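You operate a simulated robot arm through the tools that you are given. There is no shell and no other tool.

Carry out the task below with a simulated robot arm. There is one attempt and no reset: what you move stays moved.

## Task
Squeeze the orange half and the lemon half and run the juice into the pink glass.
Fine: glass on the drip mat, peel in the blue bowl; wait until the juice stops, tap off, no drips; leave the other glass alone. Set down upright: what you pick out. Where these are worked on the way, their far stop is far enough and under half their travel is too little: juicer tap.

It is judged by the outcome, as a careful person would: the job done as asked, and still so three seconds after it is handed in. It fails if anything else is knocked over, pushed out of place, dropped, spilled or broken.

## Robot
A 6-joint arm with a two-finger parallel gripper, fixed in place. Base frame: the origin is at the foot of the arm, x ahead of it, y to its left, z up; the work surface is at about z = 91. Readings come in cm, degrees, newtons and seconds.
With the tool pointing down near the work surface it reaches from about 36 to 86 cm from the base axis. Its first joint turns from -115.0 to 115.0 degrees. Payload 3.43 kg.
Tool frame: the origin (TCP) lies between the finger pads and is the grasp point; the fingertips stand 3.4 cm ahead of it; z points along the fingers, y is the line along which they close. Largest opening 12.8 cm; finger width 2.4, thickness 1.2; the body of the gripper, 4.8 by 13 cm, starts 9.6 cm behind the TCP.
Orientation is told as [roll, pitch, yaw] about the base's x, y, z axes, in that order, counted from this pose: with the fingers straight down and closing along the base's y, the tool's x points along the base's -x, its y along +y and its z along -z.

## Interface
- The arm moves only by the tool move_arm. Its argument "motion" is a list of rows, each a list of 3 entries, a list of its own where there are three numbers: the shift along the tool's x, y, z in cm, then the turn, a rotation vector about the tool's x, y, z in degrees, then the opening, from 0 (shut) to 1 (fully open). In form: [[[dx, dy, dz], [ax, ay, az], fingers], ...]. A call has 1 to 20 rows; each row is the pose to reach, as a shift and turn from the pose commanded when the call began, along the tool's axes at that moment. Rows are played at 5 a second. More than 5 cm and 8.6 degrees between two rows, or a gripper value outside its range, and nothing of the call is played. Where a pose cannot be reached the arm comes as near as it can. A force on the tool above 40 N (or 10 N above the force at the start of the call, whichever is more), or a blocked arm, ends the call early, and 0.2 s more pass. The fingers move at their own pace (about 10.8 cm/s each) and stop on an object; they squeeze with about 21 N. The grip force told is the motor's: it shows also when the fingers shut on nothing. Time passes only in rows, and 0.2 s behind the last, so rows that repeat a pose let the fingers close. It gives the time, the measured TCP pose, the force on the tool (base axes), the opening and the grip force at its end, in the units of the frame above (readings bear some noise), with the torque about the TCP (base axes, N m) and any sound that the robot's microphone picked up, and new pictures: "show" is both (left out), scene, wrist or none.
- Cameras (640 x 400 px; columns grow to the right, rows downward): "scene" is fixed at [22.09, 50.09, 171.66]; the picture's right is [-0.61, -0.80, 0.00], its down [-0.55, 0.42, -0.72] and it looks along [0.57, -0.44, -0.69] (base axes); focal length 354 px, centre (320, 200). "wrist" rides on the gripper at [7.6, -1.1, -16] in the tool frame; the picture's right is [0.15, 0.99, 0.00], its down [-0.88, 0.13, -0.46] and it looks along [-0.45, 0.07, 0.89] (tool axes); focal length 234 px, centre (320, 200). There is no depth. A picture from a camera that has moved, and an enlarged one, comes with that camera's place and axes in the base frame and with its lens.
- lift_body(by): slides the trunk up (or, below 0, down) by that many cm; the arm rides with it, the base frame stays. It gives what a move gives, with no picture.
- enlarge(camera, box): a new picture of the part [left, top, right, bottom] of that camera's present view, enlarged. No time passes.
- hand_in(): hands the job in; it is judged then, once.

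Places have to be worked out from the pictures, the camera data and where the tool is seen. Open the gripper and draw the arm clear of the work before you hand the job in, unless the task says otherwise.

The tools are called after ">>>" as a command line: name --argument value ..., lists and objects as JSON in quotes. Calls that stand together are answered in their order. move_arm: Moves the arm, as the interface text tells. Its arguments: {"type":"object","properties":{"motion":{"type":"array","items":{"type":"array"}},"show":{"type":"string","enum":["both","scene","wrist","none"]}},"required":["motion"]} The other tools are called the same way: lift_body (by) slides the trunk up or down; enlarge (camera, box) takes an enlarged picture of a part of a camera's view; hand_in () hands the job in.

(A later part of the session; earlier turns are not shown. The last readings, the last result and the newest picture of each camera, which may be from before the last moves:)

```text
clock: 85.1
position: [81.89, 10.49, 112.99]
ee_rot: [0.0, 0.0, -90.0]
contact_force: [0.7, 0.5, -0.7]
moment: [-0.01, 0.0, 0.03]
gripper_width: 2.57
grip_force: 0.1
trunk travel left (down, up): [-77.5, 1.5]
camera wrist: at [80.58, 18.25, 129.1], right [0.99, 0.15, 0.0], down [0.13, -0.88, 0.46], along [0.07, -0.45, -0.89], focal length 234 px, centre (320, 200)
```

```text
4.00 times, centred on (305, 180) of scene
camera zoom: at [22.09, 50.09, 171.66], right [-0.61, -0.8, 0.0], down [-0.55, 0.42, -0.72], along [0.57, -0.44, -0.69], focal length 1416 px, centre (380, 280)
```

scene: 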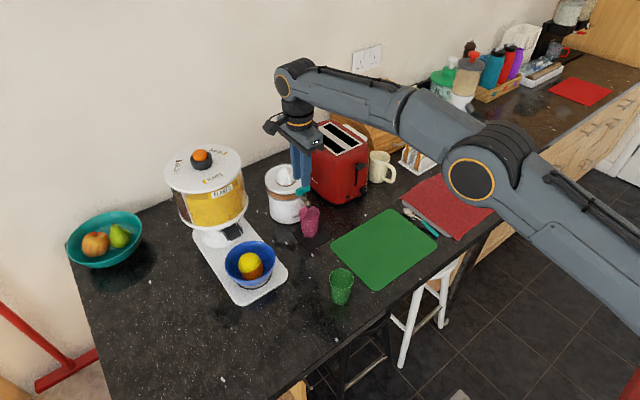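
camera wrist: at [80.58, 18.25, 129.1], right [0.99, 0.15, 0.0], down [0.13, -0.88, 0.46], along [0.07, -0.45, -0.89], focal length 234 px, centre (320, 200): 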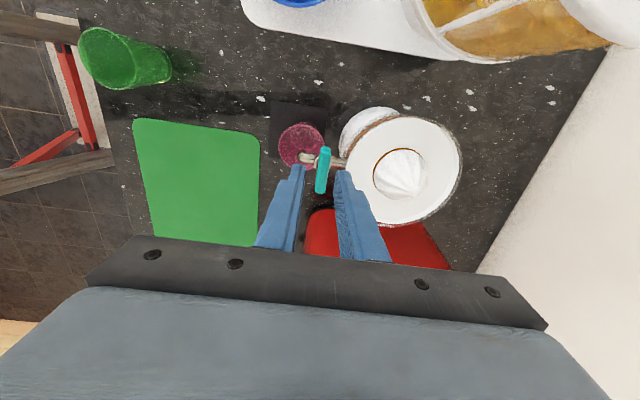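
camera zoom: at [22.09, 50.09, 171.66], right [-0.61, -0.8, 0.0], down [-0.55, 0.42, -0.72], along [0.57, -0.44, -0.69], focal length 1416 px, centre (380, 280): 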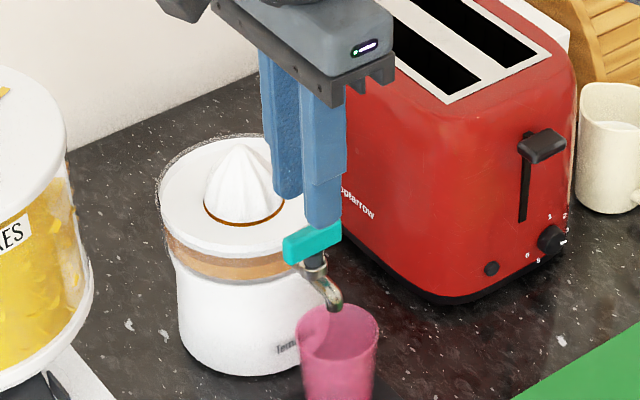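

The bar is centred at about (82.05, 10.4), top near z≈107. I narrow the fingers to about 1.9 cm and lower them to straddle the bar.

>>> move_arm --motion '[[[-0.1, 0.15, 0], [0, 0, 0], 0.15], [[-0.1, 0.15, 1.0], [0, 0, 0], 0.15], [[-0.1, 0.15, 2.0], [0, 0, 0], 0.15], [[-0.1, 0.15, 2.8], [0, 0, 0], 0.15], [[-0.1, 0.15, 3.4], [0, 0, 0], 0.15], [[-0.1, 0.15, 3.4], [0, 0, 0], 0.15]]' --show "both"

>>> enlarge --camera "wrist" --box '[260, 80, 400, 220]'

>>> enlarge --camera "scene" --box '[270, 160, 330, 220]'

```text
clock: 86.5
position: [82.1, 10.35, 109.7]
ee_rot: [0.1, 0.0, -90.0]
contact_force: [-0.1, 0.0, 0.4]
moment: [-0.02, -0.01, 0.0]
gripper_width: 1.93
grip_force: 0.0
trunk travel left (down, up): [-77.5, 1.5]
camera wrist: at [80.84, 18.06, 125.6], right [0.99, 0.15, 0.0], down [0.13, -0.88, 0.46], along [0.07, -0.45, -0.89], focal length 234 px, centre (320, 200)
```

scene: 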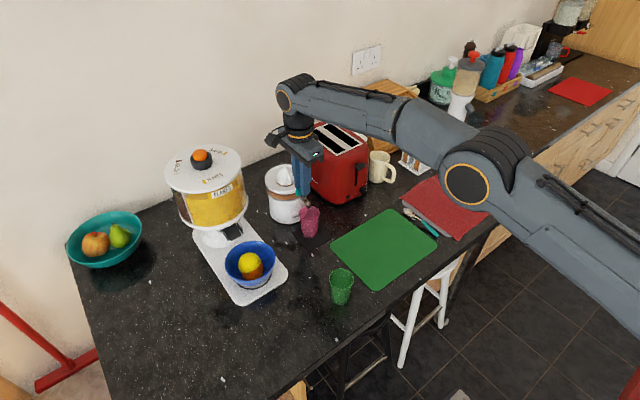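
wrist: 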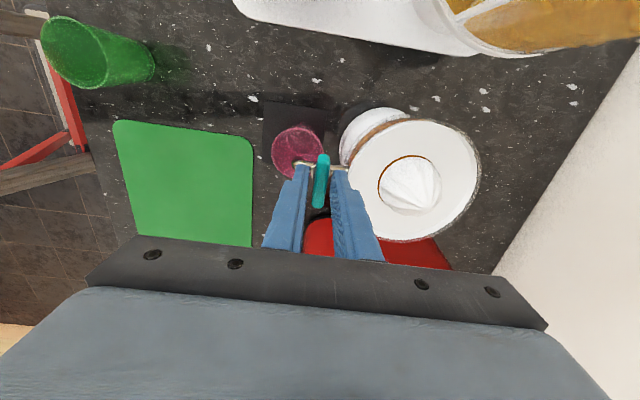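

```text
2.86 times, centred on (330, 150) of wrist
camera zoom: at [80.84, 18.06, 125.6], right [0.99, 0.15, 0.0], down [0.13, -0.88, 0.46], along [0.07, -0.45, -0.89], focal length 669 px, centre (291, 343)
```

zoom: 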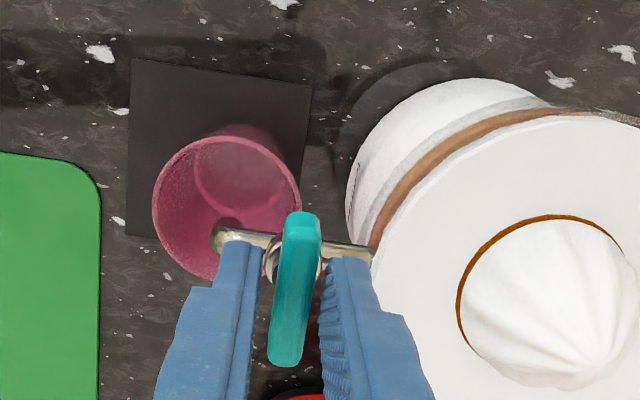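

```text
6.67 times, centred on (300, 190) of scene
camera zoom: at [22.09, 50.09, 171.66], right [-0.61, -0.8, 0.0], down [-0.55, 0.42, -0.72], along [0.57, -0.44, -0.69], focal length 2361 px, centre (453, 267)
```

zoom: 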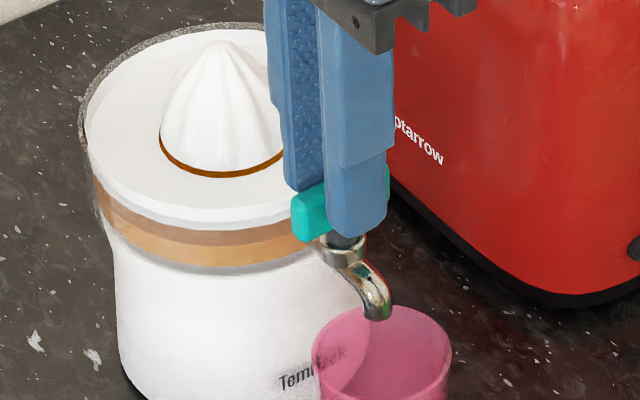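

The fingers straddle the bar with a small gap on each side. I try a counter-clockwise turn of 24° and watch torque and juice.

>>> move_arm --motion '[[[0, 0, 0], [0, 0, -8], 0.15], [[0, 0, 0], [0, 0, -16], 0.15], [[0, 0, 0], [0, 0, -24], 0.15], [[0, 0, 0], [0, 0, -24], 0.15]]' --show "both"

>>> enlarge --camera "wrist" --box '[260, 80, 400, 220]'

>>> enlarge --camera "scene" --box '[270, 160, 330, 220]'

```text
clock: 87.5
position: [82.03, 10.37, 109.66]
ee_rot: [0.1, 0.0, -65.9]
contact_force: [0.5, 0.2, -0.6]
moment: [0.01, -0.01, -0.07]
gripper_width: 2.0
grip_force: 0.5
trunk travel left (down, up): [-77.5, 1.5]
camera wrist: at [77.85, 16.9, 125.62], right [0.84, 0.54, 0.0], down [0.48, -0.75, 0.46], along [0.24, -0.38, -0.89], focal length 234 px, centre (320, 200)
```

scene: 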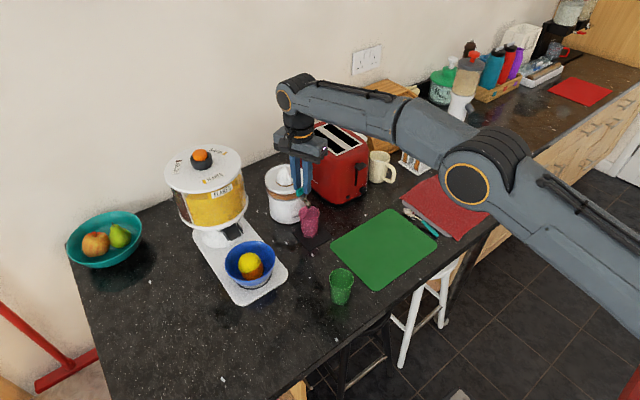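
wrist: 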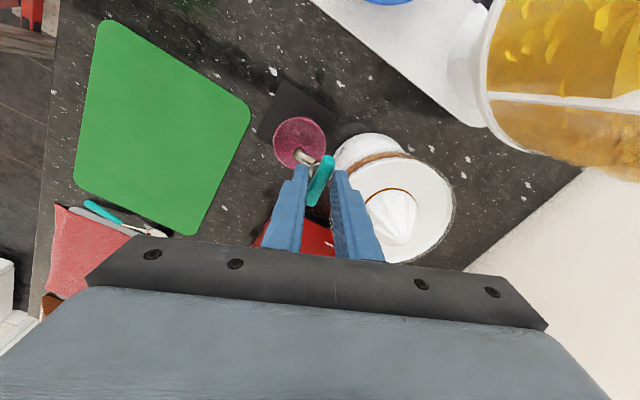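

```text
2.86 times, centred on (330, 150) of wrist
camera zoom: at [77.85, 16.9, 125.62], right [0.84, 0.54, 0.0], down [0.48, -0.75, 0.46], along [0.24, -0.38, -0.89], focal length 669 px, centre (291, 343)
```

zoom: 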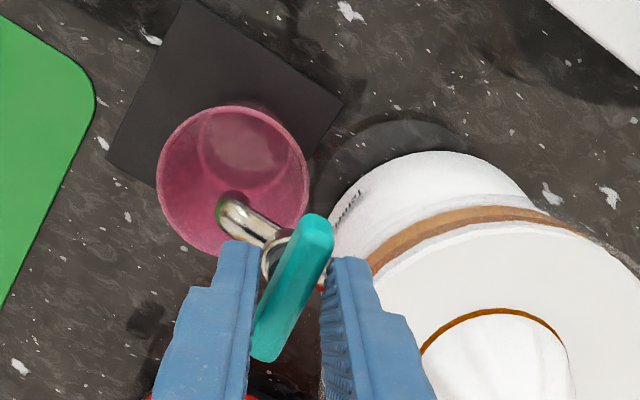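

```text
6.67 times, centred on (300, 190) of scene
camera zoom: at [22.09, 50.09, 171.66], right [-0.61, -0.8, 0.0], down [-0.55, 0.42, -0.72], along [0.57, -0.44, -0.69], focal length 2361 px, centre (453, 267)
```

zoom: 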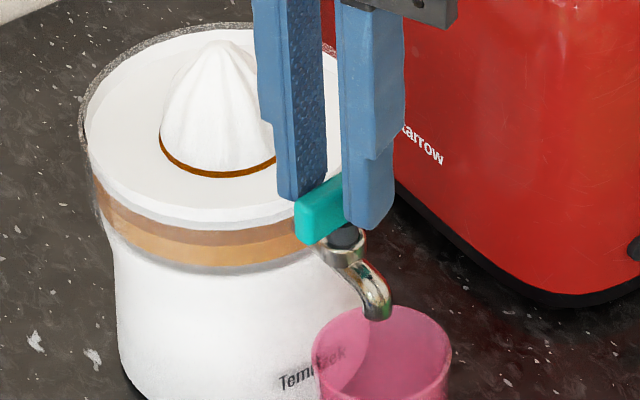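

The bar is touching both fingers now with only slight torque (-0.07). I continue another 16° in the same sense.

>>> move_arm --motion '[[[0, 0, 0], [0, 0, -5.5], 0.15], [[0, 0, 0], [0, 0, -11], 0.15], [[0, 0, 0], [0, 0, -16], 0.15], [[0, 0, 0], [0, 0, -16], 0.15]]' --show "both"

>>> enlarge --camera "wrist" --box '[260, 80, 400, 220]'

>>> enlarge --camera "scene" --box '[270, 160, 330, 220]'

```text
clock: 88.5
position: [82.08, 10.25, 109.56]
ee_rot: [0.0, 0.0, -49.9]
contact_force: [-0.9, 0.6, 0.9]
moment: [0.0, 0.0, -0.02]
gripper_width: 1.93
grip_force: 0.3
trunk travel left (down, up): [-77.5, 1.5]
camera wrist: at [76.23, 15.51, 125.59], right [0.66, 0.75, 0.0], down [0.67, -0.59, 0.46], along [0.34, -0.3, -0.89], focal length 234 px, centre (320, 200)
```

scene: 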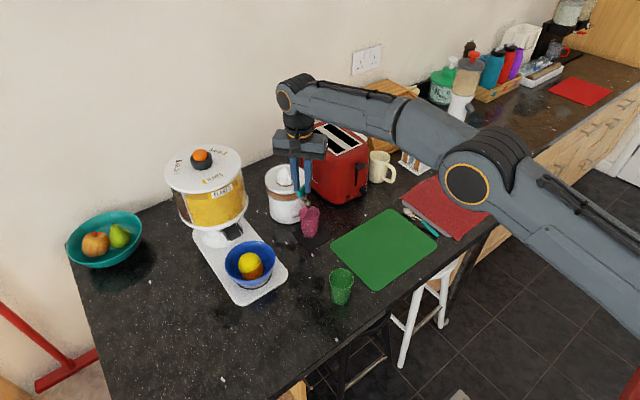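
wrist: 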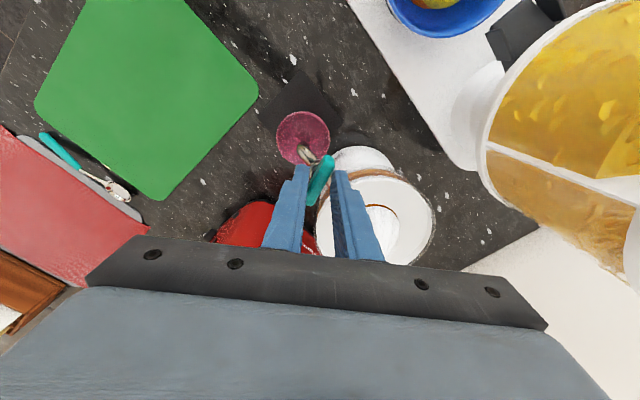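

```text
2.86 times, centred on (330, 150) of wrist
camera zoom: at [76.23, 15.51, 125.59], right [0.66, 0.75, 0.0], down [0.67, -0.59, 0.46], along [0.34, -0.3, -0.89], focal length 669 px, centre (291, 343)
```

zoom: 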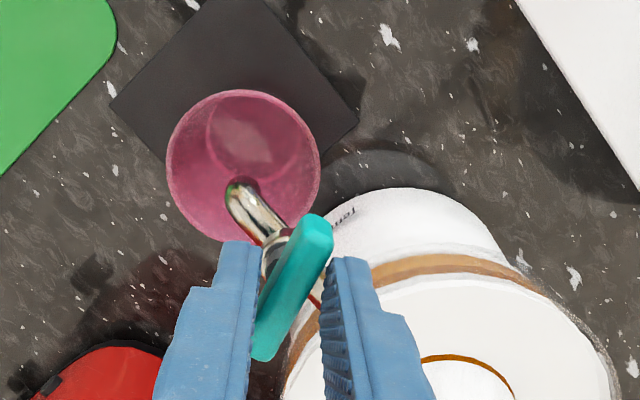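

```text
6.67 times, centred on (300, 190) of scene
camera zoom: at [22.09, 50.09, 171.66], right [-0.61, -0.8, 0.0], down [-0.55, 0.42, -0.72], along [0.57, -0.44, -0.69], focal length 2361 px, centre (453, 267)
```

zoom: 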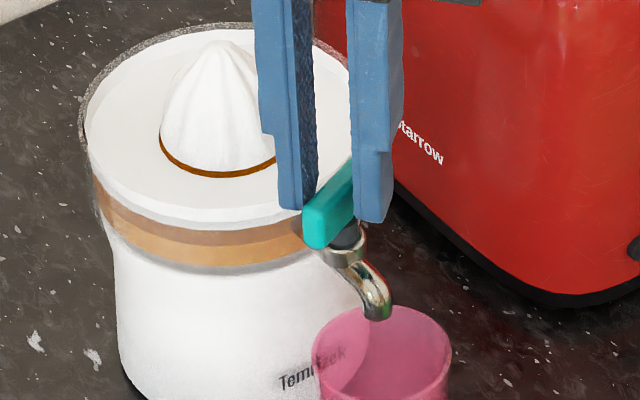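

The bar now turns along with the fingers, so this sense works. I continue to turn toward the far stop and watch for the juice.

>>> move_arm --motion '[[[0, 0, 0], [0, 0, -8], 0.15], [[0, 0, 0], [0, 0, -16], 0.15], [[0, 0, 0], [0, 0, -24], 0.15], [[0, 0, 0], [0, 0, -32], 0.15], [[0, 0, 0], [0, 0, -40], 0.15], [[0, 0, 0], [0, 0, -40], 0.15]]' --show "both"

>>> enlarge --camera "wrist" --box '[260, 80, 400, 220]'

>>> enlarge --camera "scene" --box '[270, 160, 330, 220]'

```text
clock: 89.9
position: [82.19, 10.3, 109.58]
ee_rot: [0.1, 0.0, -9.9]
contact_force: [-0.1, -0.9, 0.0]
moment: [-0.01, 0.05, -0.02]
gripper_width: 1.97
grip_force: 0.4
trunk travel left (down, up): [-77.5, 1.5]
camera wrist: at [74.35, 10.66, 125.58], right [0.03, 1.0, 0.0], down [0.89, -0.02, 0.46], along [0.46, -0.01, -0.89], focal length 234 px, centre (320, 200)
```

scene: 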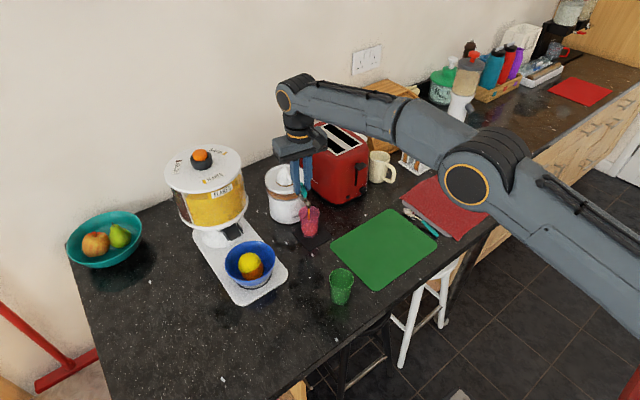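
wrist: 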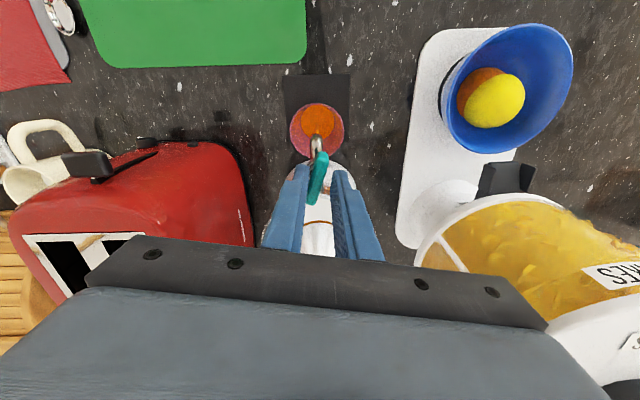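

```text
2.86 times, centred on (330, 150) of wrist
camera zoom: at [74.35, 10.66, 125.58], right [0.03, 1.0, 0.0], down [0.89, -0.02, 0.46], along [0.46, -0.01, -0.89], focal length 669 px, centre (291, 343)
```

zoom: 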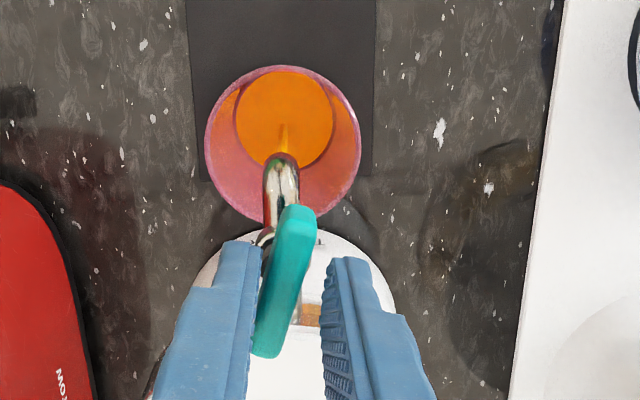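

```text
6.67 times, centred on (300, 190) of scene
camera zoom: at [22.09, 50.09, 171.66], right [-0.61, -0.8, 0.0], down [-0.55, 0.42, -0.72], along [0.57, -0.44, -0.69], focal length 2361 px, centre (453, 267)
```

zoom: 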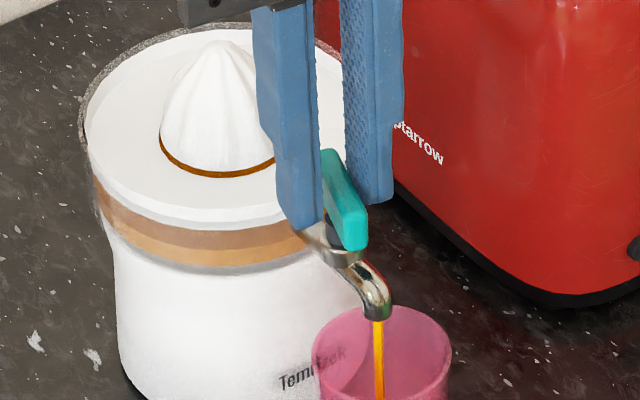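

Juice is running from the spout straight into the glass. I turn the last bit, gently, to reach the far stop.

>>> move_arm --motion '[[[0, 0, 0], [0, 0, -5], 0.15], [[0, 0, 0], [0, 0, -10], 0.15], [[0, 0, 0], [0, 0, -15], 0.15], [[0, 0, 0], [0, 0, -20], 0.15], [[0, 0, 0], [0, 0, -20], 0.15]]' --show "both"

>>> enlarge --camera "wrist" --box '[260, 80, 400, 220]'

>>> enlarge --camera "scene" --box '[270, 160, 330, 240]'

```text
clock: 91.1
position: [82.11, 10.32, 109.77]
ee_rot: [0.0, 0.1, 10.0]
contact_force: [0.1, -1.5, 0.0]
moment: [-0.06, 0.0, -0.03]
gripper_width: 2.03
grip_force: 0.8
trunk travel left (down, up): [-77.5, 1.5]
camera wrist: at [74.74, 7.98, 125.65], right [-0.32, 0.95, 0.0], down [0.84, 0.28, 0.46], along [0.43, 0.14, -0.89], focal length 234 px, centre (320, 200)
```

scene: 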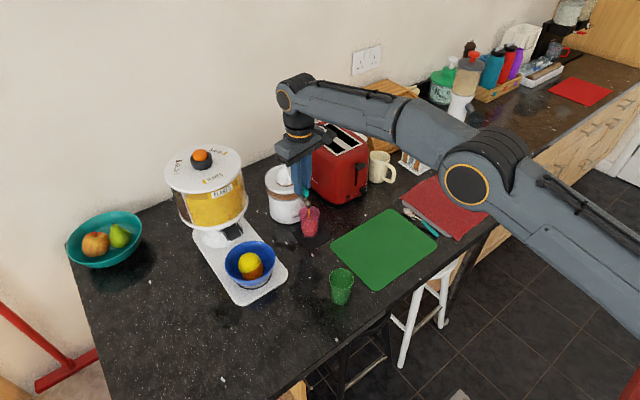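
wrist: 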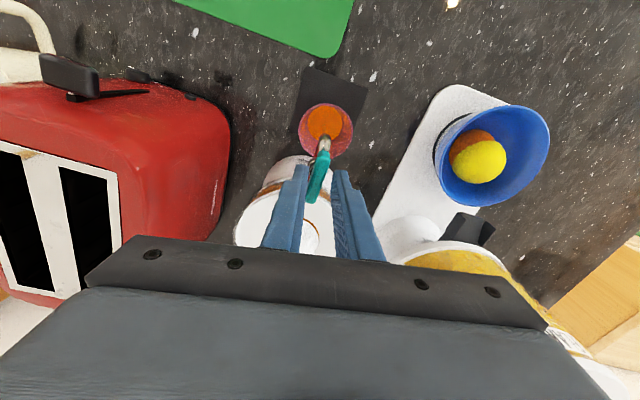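

```text
2.86 times, centred on (330, 150) of wrist
camera zoom: at [74.74, 7.98, 125.65], right [-0.32, 0.95, 0.0], down [0.84, 0.28, 0.46], along [0.43, 0.14, -0.89], focal length 669 px, centre (291, 343)
```

zoom: 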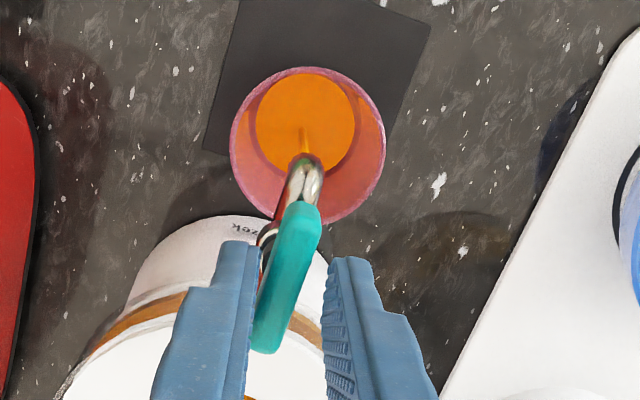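

```text
5.00 times, centred on (300, 200) of scene
camera zoom: at [22.09, 50.09, 171.66], right [-0.61, -0.8, 0.0], down [-0.55, 0.42, -0.72], along [0.57, -0.44, -0.69], focal length 1771 px, centre (420, 200)
```

zoom: 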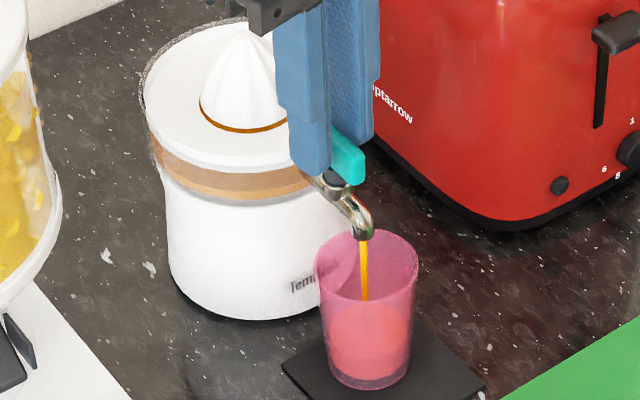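

The bar is nearly in line with the spout, and the flow is good. I turn another 10° to feel for the stop.

>>> move_arm --motion '[[[0, 0, 0], [0, 0, -4], 0.15], [[0, 0, 0], [0, 0, -7], 0.15], [[0, 0, 0], [0, 0, -10], 0.15], [[0, 0, 0], [0, 0, -10], 0.15]]' --show "wrist"

>>> enlarge --camera "wrist" --box '[260, 80, 400, 220]'

>>> enlarge --camera "scene" --box '[270, 160, 330, 240]'

```text
clock: 92.1
position: [82.19, 10.22, 109.56]
ee_rot: [0.0, 0.0, 19.9]
contact_force: [-3.5, -9.3, 0.2]
moment: [-0.2, 0.08, -0.17]
gripper_width: 2.35
grip_force: 3.7
trunk travel left (down, up): [-77.5, 1.5]
camera wrist: at [75.28, 6.66, 125.61], right [-0.48, 0.88, 0.0], down [0.78, 0.42, 0.46], along [0.4, 0.22, -0.89], focal length 234 px, centre (320, 200)
```

wrist: 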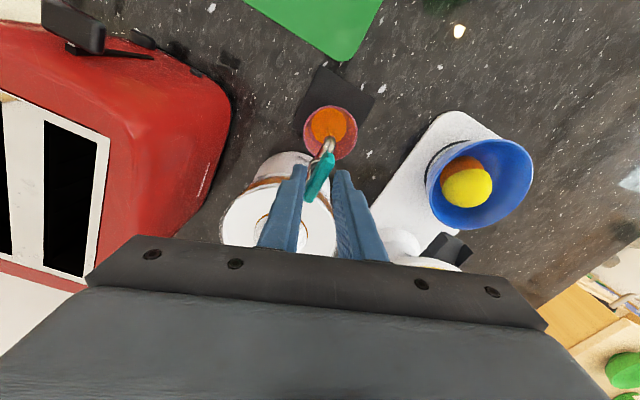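

```text
2.86 times, centred on (330, 150) of wrist
camera zoom: at [75.28, 6.66, 125.61], right [-0.48, 0.88, 0.0], down [0.78, 0.42, 0.46], along [0.4, 0.22, -0.89], focal length 669 px, centre (291, 343)
```

zoom: 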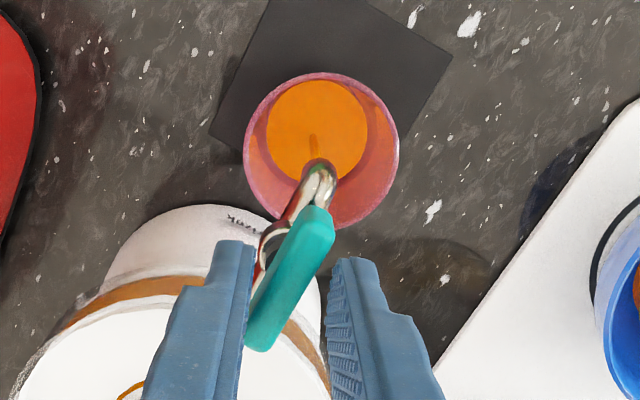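

```text
5.00 times, centred on (300, 200) of scene
camera zoom: at [22.09, 50.09, 171.66], right [-0.61, -0.8, 0.0], down [-0.55, 0.42, -0.72], along [0.57, -0.44, -0.69], focal length 1771 px, centre (420, 200)
```

zoom: 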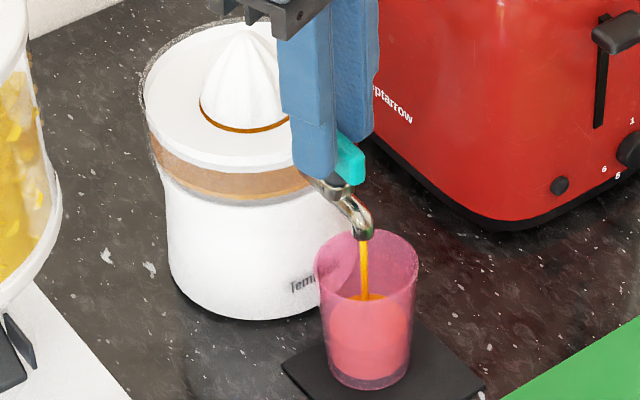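

The stop is felt (torque -0.17, sideways 9 N), so the tap is fully open. I back off 8° to relieve it and watch the glass level.

>>> move_arm --motion '[[[0, 0, 0], [0, 0, 8], 0.15], [[0, 0, 0], [0, 0, 8], 0.15]]' --show "scene"

>>> enlarge --camera "scene" --box '[270, 160, 330, 240]'

>>> enlarge --camera "wrist" --box '[260, 80, 400, 220]'

```text
clock: 92.7
position: [82.32, 10.29, 109.66]
ee_rot: [0.0, 0.1, 12.0]
contact_force: [1.6, -5.2, -0.9]
moment: [-0.16, -0.04, -0.06]
gripper_width: 2.24
grip_force: 2.9
trunk travel left (down, up): [-77.5, 1.5]
```

scene: 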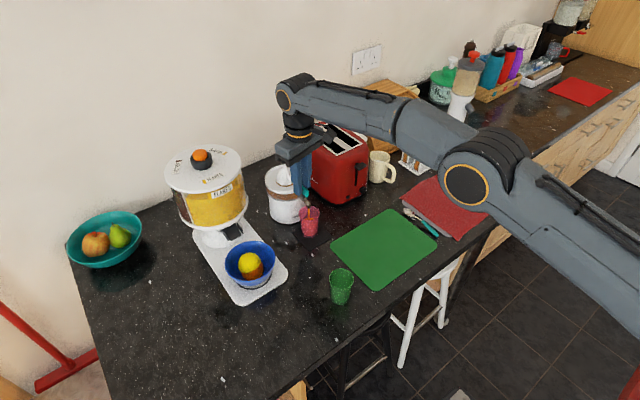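

```text
5.00 times, centred on (300, 200) of scene
camera zoom: at [22.09, 50.09, 171.66], right [-0.61, -0.8, 0.0], down [-0.55, 0.42, -0.72], along [0.57, -0.44, -0.69], focal length 1771 px, centre (420, 200)
```

zoom: 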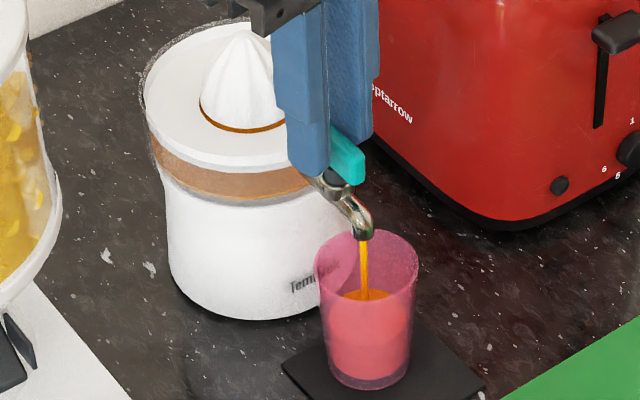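

```text
2.86 times, centred on (330, 150) of wrist
camera zoom: at [74.87, 7.78, 125.65], right [-0.35, 0.94, 0.0], down [0.83, 0.31, 0.46], along [0.43, 0.16, -0.89], focal length 669 px, centre (291, 343)
```

zoom: 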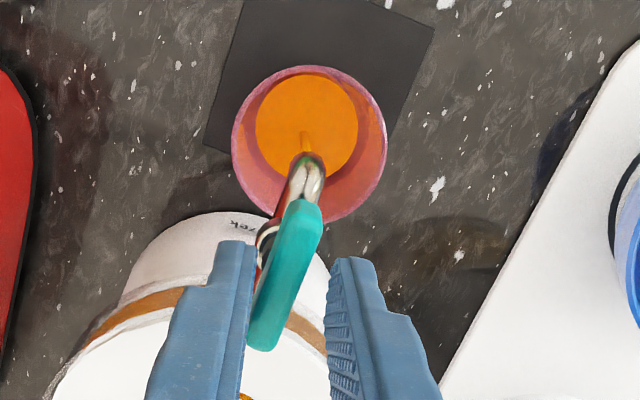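

Level is about 60% of the glass and rising slowly. I open the fingers slightly to take the remaining side force off the tap and wait one second.

>>> move_arm --motion '[[[0.03, -0.15, 0], [0, 0, 0], 0.21], [[0.03, -0.15, 0], [0, 0, 0], 0.21], [[0.03, -0.15, 0], [0, 0, 0], 0.21], [[0.03, -0.15, 0], [0, 0, 0], 0.21], [[0.03, -0.15, 0], [0, 0, 0], 0.21]]' --show "scene"

>>> enlarge --camera "scene" --box '[270, 160, 330, 240]'

>>> enlarge --camera "wrist" --box '[260, 80, 400, 220]'

```text
clock: 93.9
position: [82.15, 10.14, 109.61]
ee_rot: [0.0, 0.0, 11.9]
contact_force: [0.0, 0.1, 0.0]
moment: [0.0, -0.01, 0.0]
gripper_width: 2.67
grip_force: 0.1
trunk travel left (down, up): [-77.5, 1.5]
```

scene: 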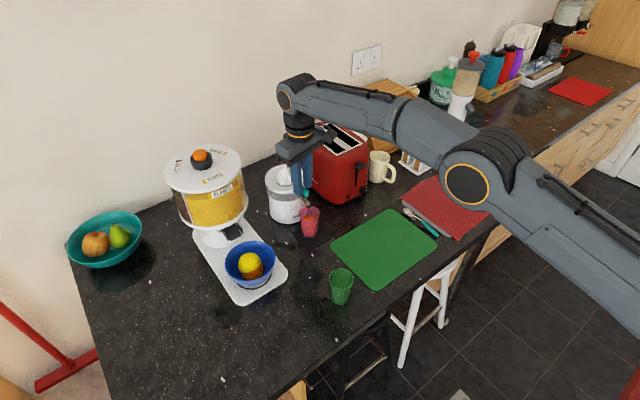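

```text
5.00 times, centred on (300, 200) of scene
camera zoom: at [22.09, 50.09, 171.66], right [-0.61, -0.8, 0.0], down [-0.55, 0.42, -0.72], along [0.57, -0.44, -0.69], focal length 1771 px, centre (420, 200)
```

zoom: 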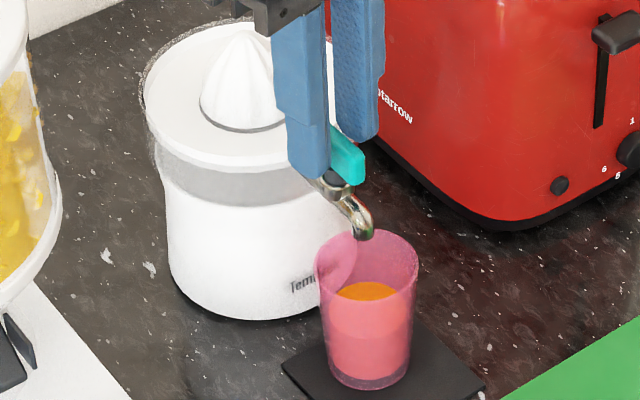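

```text
2.86 times, centred on (330, 150) of wrist
camera zoom: at [74.82, 7.63, 125.63], right [-0.35, 0.94, 0.0], down [0.83, 0.31, 0.46], along [0.43, 0.16, -0.89], focal length 669 px, centre (291, 343)
```

zoom: 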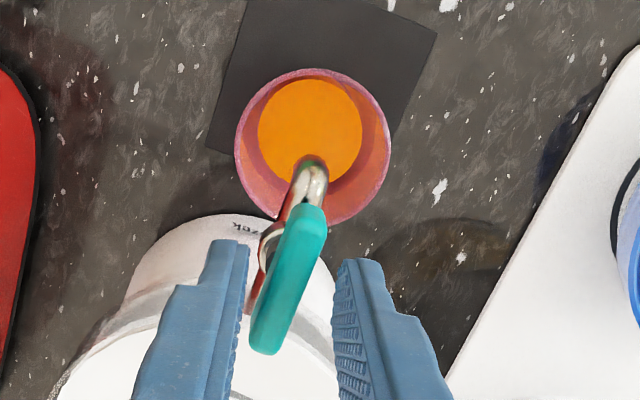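

The reservoir is empty and the stream has stopped with the glass about two-thirds full. I wait three more seconds for any last drips.

>>> move_arm --motion '[[[0, 0, 0], [0, 0, 0], 0.21], [[0, 0, 0], [0, 0, 0], 0.21], [[0, 0, 0], [0, 0, 0], 0.21], [[0, 0, 0], [0, 0, 0], 0.21], [[0, 0, 0], [0, 0, 0], 0.21], [[0, 0, 0], [0, 0, 0], 0.21], [[0, 0, 0], [0, 0, 0], 0.21], [[0, 0, 0], [0, 0, 0], 0.21], [[0, 0, 0], [0, 0, 0], 0.21], [[0, 0, 0], [0, 0, 0], 0.21], [[0, 0, 0], [0, 0, 0], 0.21], [[0, 0, 0], [0, 0, 0], 0.21], [[0, 0, 0], [0, 0, 0], 0.21], [[0, 0, 0], [0, 0, 0], 0.21], [[0, 0, 0], [0, 0, 0], 0.21]]' --show "scene"

>>> enlarge --camera "scene" --box '[280, 180, 330, 240]'

```text
clock: 97.1
position: [82.07, 10.13, 109.63]
ee_rot: [0.0, 0.0, 12.0]
contact_force: [-0.3, -0.2, 0.9]
moment: [-0.05, 0.01, 0.0]
gripper_width: 2.7
grip_force: 0.0
trunk travel left (down, up): [-77.5, 1.5]
```

scene: 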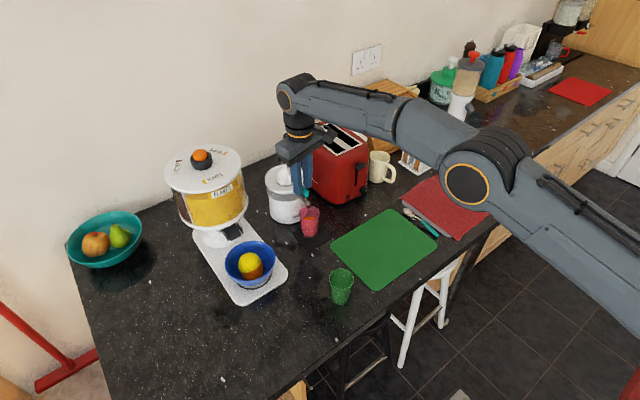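

```text
6.67 times, centred on (305, 210) of scene
camera zoom: at [22.09, 50.09, 171.66], right [-0.61, -0.8, 0.0], down [-0.55, 0.42, -0.72], along [0.57, -0.44, -0.69], focal length 2361 px, centre (420, 133)
```

zoom: 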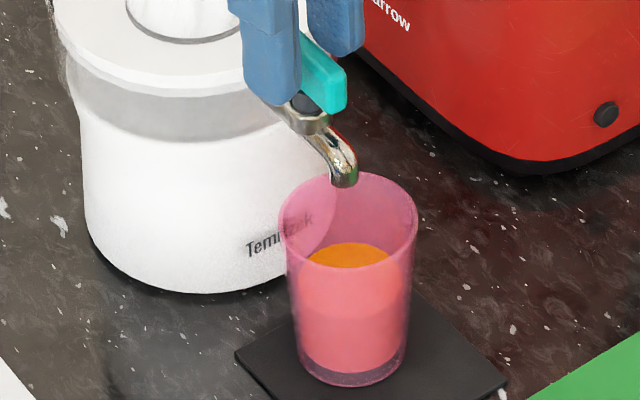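

No drip is falling and the level is steady. I recentre on the stem, narrow the fingers again and turn the bar back clockwise to close the tap.

>>> move_arm --motion '[[[-0.03, 0.15, 0], [0, 0, 6], 0.19], [[-0.03, 0.15, 0], [0, 0, 12], 0.15], [[-0.03, 0.15, 0], [0, 0, 20], 0.15], [[-0.03, 0.15, 0], [0, 0, 28], 0.15], [[-0.03, 0.15, 0], [0, 0, 36], 0.15], [[-0.03, 0.15, 0], [0, 0, 44], 0.15], [[-0.03, 0.15, 0], [0, 0, 52], 0.15], [[-0.03, 0.15, 0], [0, 0, 60], 0.15], [[-0.03, 0.15, 0], [0, 0, 68], 0.15], [[-0.03, 0.15, 0], [0, 0, 76], 0.15], [[-0.03, 0.15, 0], [0, 0, 84], 0.15], [[-0.03, 0.15, 0], [0, 0, 92], 0.15], [[-0.03, 0.15, 0], [0, 0, 100], 0.15], [[-0.03, 0.15, 0], [0, 0, 100], 0.15]]' --show "both"

>>> enlarge --camera "wrist" --box '[260, 80, 400, 220]'

>>> enlarge --camera "scene" --box '[270, 160, 330, 240]'

```text
clock: 100.1
position: [82.09, 10.24, 109.57]
ee_rot: [0.0, 0.1, -88.1]
contact_force: [0.3, 0.1, 0.5]
moment: [-0.03, 0.01, 0.0]
gripper_width: 1.92
grip_force: 0.5
trunk travel left (down, up): [-77.5, 1.5]
camera wrist: at [80.62, 17.97, 125.57], right [0.98, 0.18, 0.0], down [0.16, -0.88, 0.46], along [0.08, -0.45, -0.89], focal length 234 px, centre (320, 200)
```

scene: 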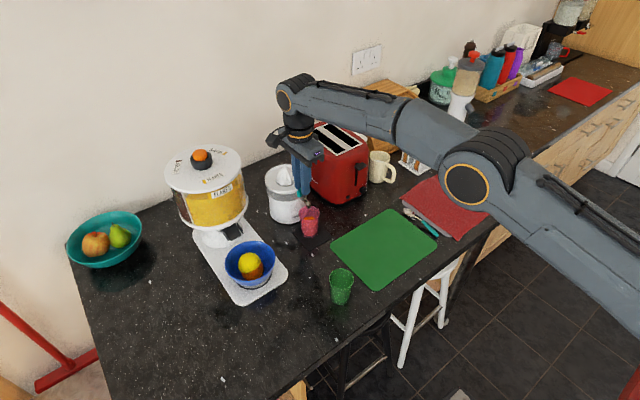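
wrist: 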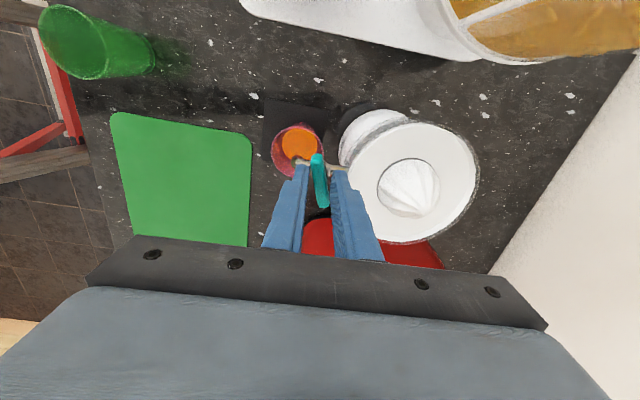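

```text
2.86 times, centred on (330, 150) of wrist
camera zoom: at [80.62, 17.97, 125.57], right [0.98, 0.18, 0.0], down [0.16, -0.88, 0.46], along [0.08, -0.45, -0.89], focal length 669 px, centre (291, 343)
```

zoom: 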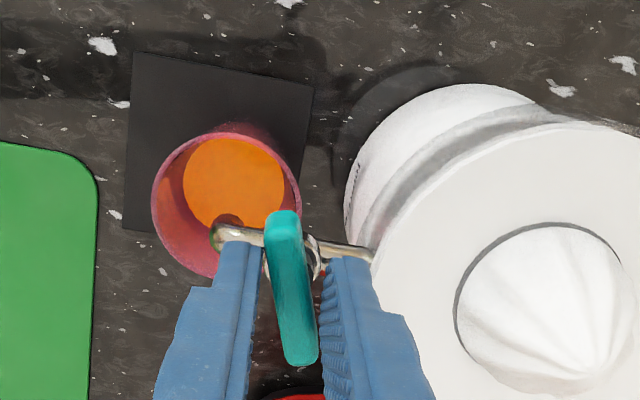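

```text
5.00 times, centred on (300, 200) of scene
camera zoom: at [22.09, 50.09, 171.66], right [-0.61, -0.8, 0.0], down [-0.55, 0.42, -0.72], along [0.57, -0.44, -0.69], focal length 1771 px, centre (420, 200)
```

zoom: 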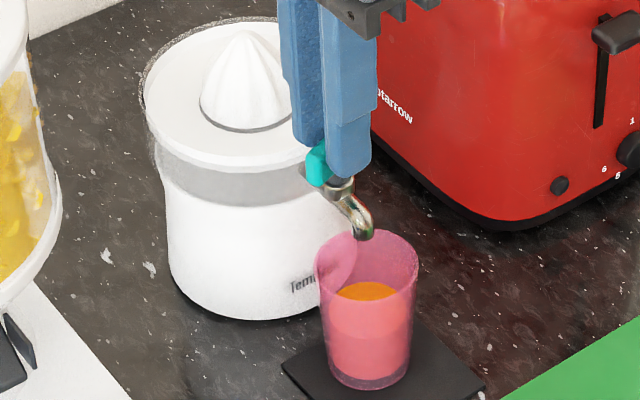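

The bar is about 15° short of its first position. I keep turning in small steps until I feel the closed stop.

>>> move_arm --motion '[[[0, 0, 0], [0, 0, 5], 0.15], [[0, 0, 0], [0, 0, 10], 0.15], [[0, 0, 0], [0, 0, 15], 0.15], [[0, 0, 0], [0, 0, 15], 0.15]]' --show "wrist"

>>> enlarge --camera "wrist" --box '[260, 80, 400, 220]'

```text
clock: 101.1
position: [82.05, 10.22, 109.73]
ee_rot: [0.0, 0.0, -103.1]
contact_force: [0.3, 0.0, -1.1]
moment: [-0.01, 0.02, 0.02]
gripper_width: 1.94
grip_force: 0.0
trunk travel left (down, up): [-77.5, 1.5]
camera wrist: at [82.63, 18.04, 125.6], right [1.0, -0.08, 0.0], down [-0.07, -0.89, 0.46], along [-0.04, -0.45, -0.89], focal length 234 px, centre (320, 200)
```

wrist: 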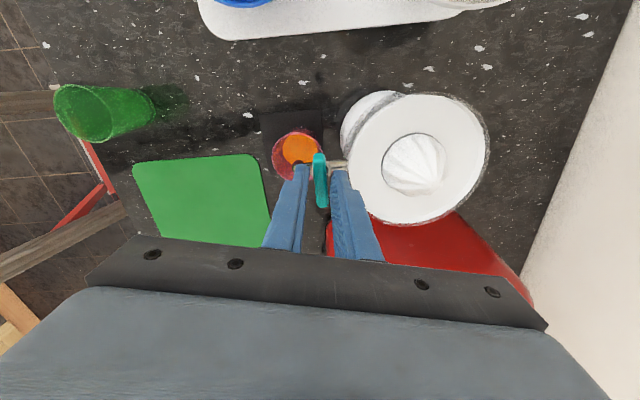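

```text
2.86 times, centred on (330, 150) of wrist
camera zoom: at [82.63, 18.04, 125.6], right [1.0, -0.08, 0.0], down [-0.07, -0.89, 0.46], along [-0.04, -0.45, -0.89], focal length 669 px, centre (291, 343)
```

zoom: 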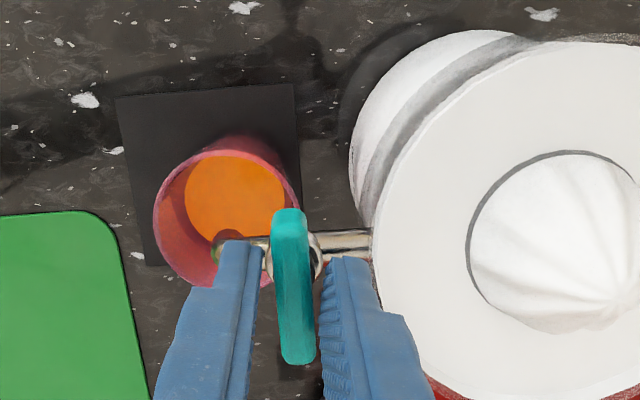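

The bar is now across the pipe, but I feel no firm stop yet. I turn a bit further.

>>> move_arm --motion '[[[0, 0, 0], [0, 0, 5], 0.15], [[0, 0, 0], [0, 0, 10], 0.15], [[0, 0, 0], [0, 0, 10], 0.15]]' --show "wrist"

>>> enlarge --camera "wrist" --box '[260, 80, 400, 220]'

```text
clock: 101.9
position: [82.32, 10.29, 109.69]
ee_rot: [0.2, 0.0, -112.9]
contact_force: [8.0, 0.5, 1.1]
moment: [0.34, 0.07, 1.11]
gripper_width: 2.12
grip_force: 45.1
trunk travel left (down, up): [-77.5, 1.5]
camera wrist: at [83.97, 17.86, 125.61], right [0.97, -0.25, 0.0], down [-0.22, -0.86, 0.46], along [-0.11, -0.44, -0.89], focal length 234 px, centre (320, 200)
```

wrist: 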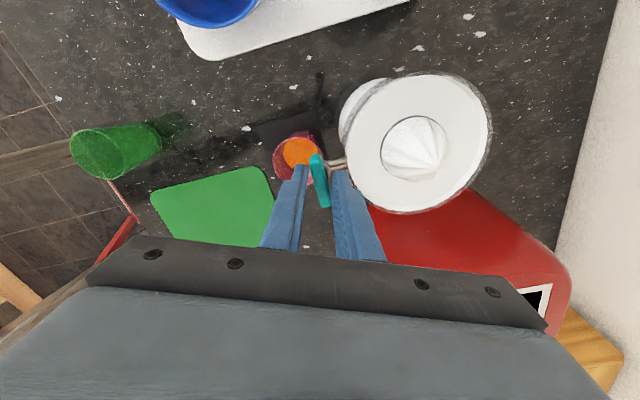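

```text
2.86 times, centred on (330, 150) of wrist
camera zoom: at [83.97, 17.86, 125.61], right [0.97, -0.25, 0.0], down [-0.22, -0.86, 0.46], along [-0.11, -0.44, -0.89], focal length 669 px, centre (291, 343)
```

zoom: 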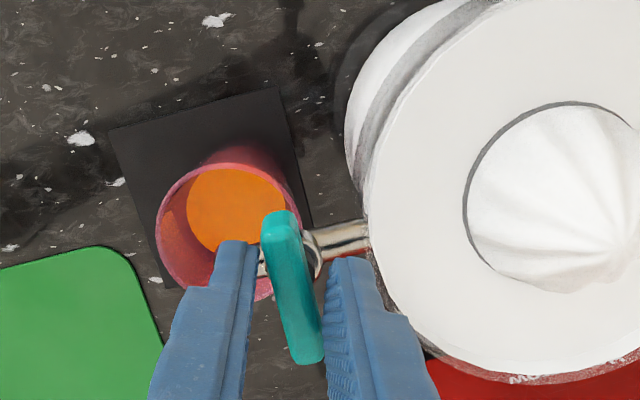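

The closed stop is firm (torque 1.1), so the tap is off. I back off 14° at once to relieve it and check the positions.

>>> move_arm --motion '[[[0, 0, 0], [0, 0, -7], 0.15], [[0, 0, 0], [0, 0, -14], 0.17], [[0, 0, 0], [0, 0, -18], 0.2], [[0, 0, 0], [0, 0, -18], 0.2]]' --show "both"

>>> enlarge --camera "wrist" --box '[260, 80, 400, 220]'

>>> enlarge --camera "scene" --box '[260, 155, 340, 240]'

```text
clock: 102.9
position: [82.07, 10.23, 109.68]
ee_rot: [-0.1, 0.0, -94.9]
contact_force: [0.6, 0.6, 0.5]
moment: [-0.01, 0.02, -0.02]
gripper_width: 2.55
grip_force: 0.1
trunk travel left (down, up): [-77.5, 1.5]
camera wrist: at [81.5, 18.05, 125.61], right [1.0, 0.06, 0.0], down [0.05, -0.89, 0.46], along [0.03, -0.46, -0.89], focal length 234 px, centre (320, 200)
```

scene: 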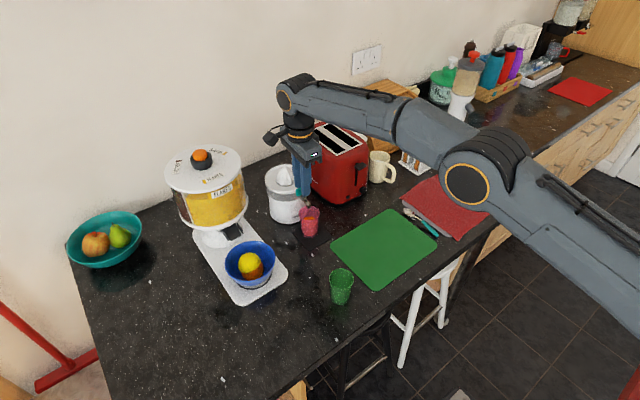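
wrist: 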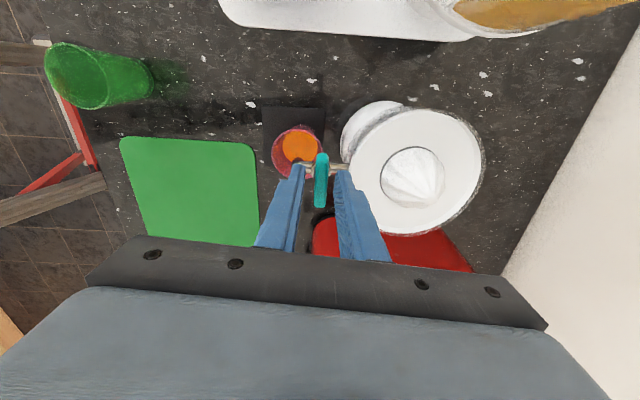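

```text
2.86 times, centred on (330, 150) of wrist
camera zoom: at [81.5, 18.05, 125.61], right [1.0, 0.06, 0.0], down [0.05, -0.89, 0.46], along [0.03, -0.46, -0.89], focal length 669 px, centre (291, 343)
```

zoom: 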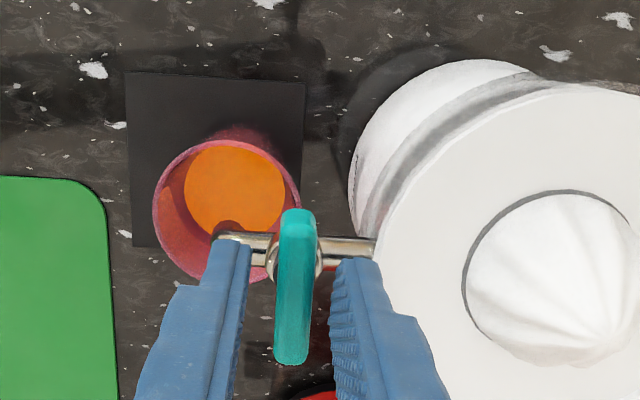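

```text
4.71 times, centred on (300, 198) of scene
camera zoom: at [22.09, 50.09, 171.66], right [-0.61, -0.8, 0.0], down [-0.55, 0.42, -0.72], along [0.57, -0.44, -0.69], focal length 1666 px, centre (414, 212)
```

zoom: 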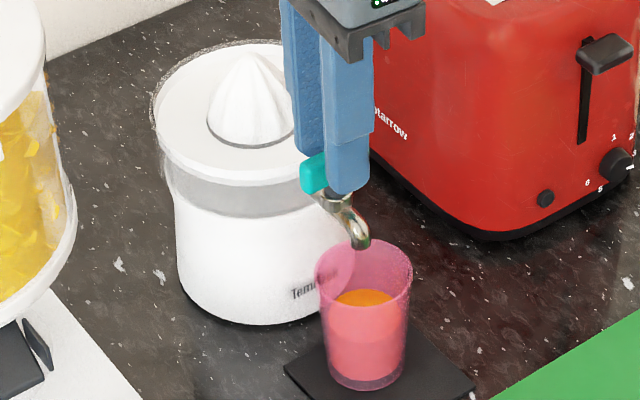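

The tap bar is back across the pipe, with no stream and nothing displaced. I raise the gripper straight up, clear of the tap.

>>> move_arm --motion '[[[0, 0, -1.0], [0, 0, 0], 0.22], [[0, 0, -3.0], [0, 0, 0], 0.22], [[0, 0, -6.0], [0, 0, 0], 0.25], [[0, 0, -10.0], [0, 0, 0], 0.3], [[0, 0, -14.0], [0, 0, 0], 0.35], [[0, 0, -14.0], [0, 0, 0], 0.35]]' --show "both"

>>> enlarge --camera "wrist" --box '[240, 60, 440, 220]'

>>> enlarge --camera "scene" --box '[260, 155, 340, 240]'

```text
clock: 104.3
position: [80.95, 10.1, 123.14]
ee_rot: [0.0, -0.1, -94.9]
contact_force: [1.1, 0.7, -0.3]
moment: [0.02, 0.01, 0.0]
gripper_width: 4.45
grip_force: 0.1
out of reach, approached as far as the arm can: row 5, 6
trunk travel left (down, up): [-77.5, 1.5]
camera wrist: at [80.3, 17.87, 139.2], right [1.0, 0.06, 0.0], down [0.05, -0.89, 0.46], along [0.03, -0.46, -0.89], focal length 234 px, centre (320, 200)
```

scene: 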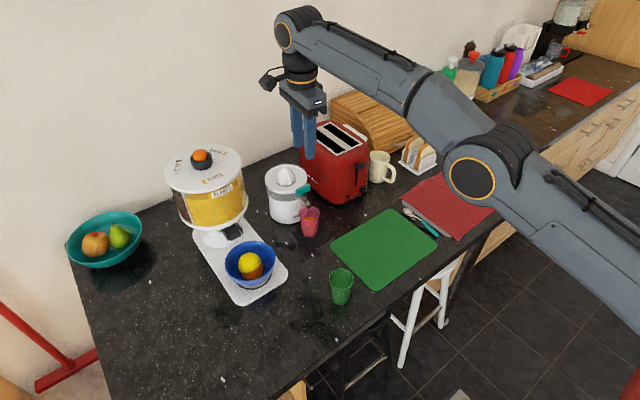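
wrist: 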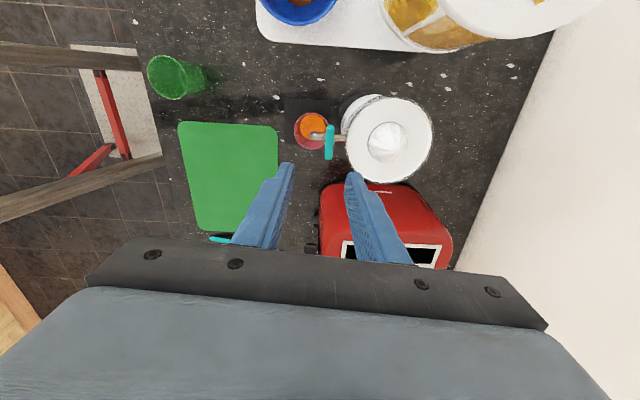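

```text
2.50 times, centred on (340, 140) of wrist
camera zoom: at [80.3, 17.87, 139.2], right [1.0, 0.06, 0.0], down [0.05, -0.89, 0.46], along [0.03, -0.46, -0.89], focal length 585 px, centre (270, 350)
```

zoom: 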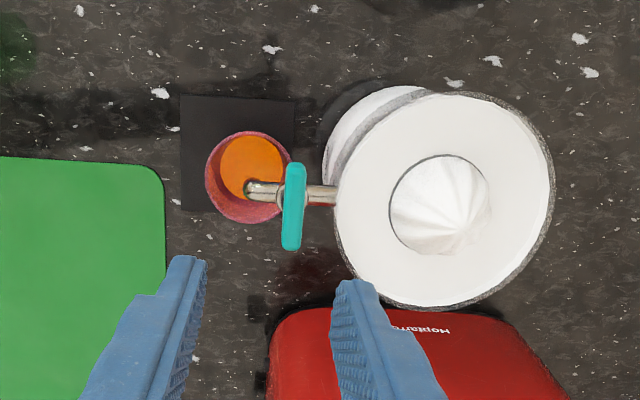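

```text
4.71 times, centred on (300, 198) of scene
camera zoom: at [22.09, 50.09, 171.66], right [-0.61, -0.8, 0.0], down [-0.55, 0.42, -0.72], along [0.57, -0.44, -0.69], focal length 1666 px, centre (414, 212)
```

zoom: 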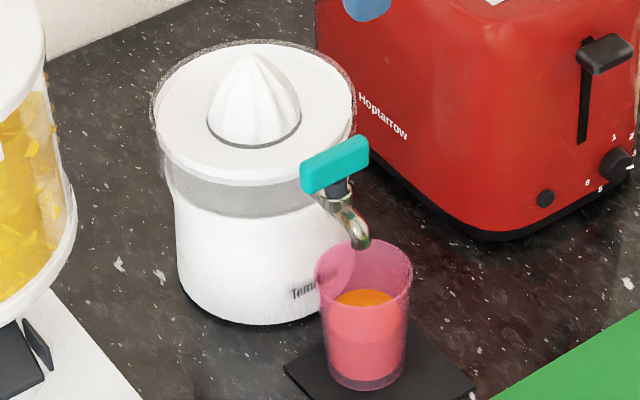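

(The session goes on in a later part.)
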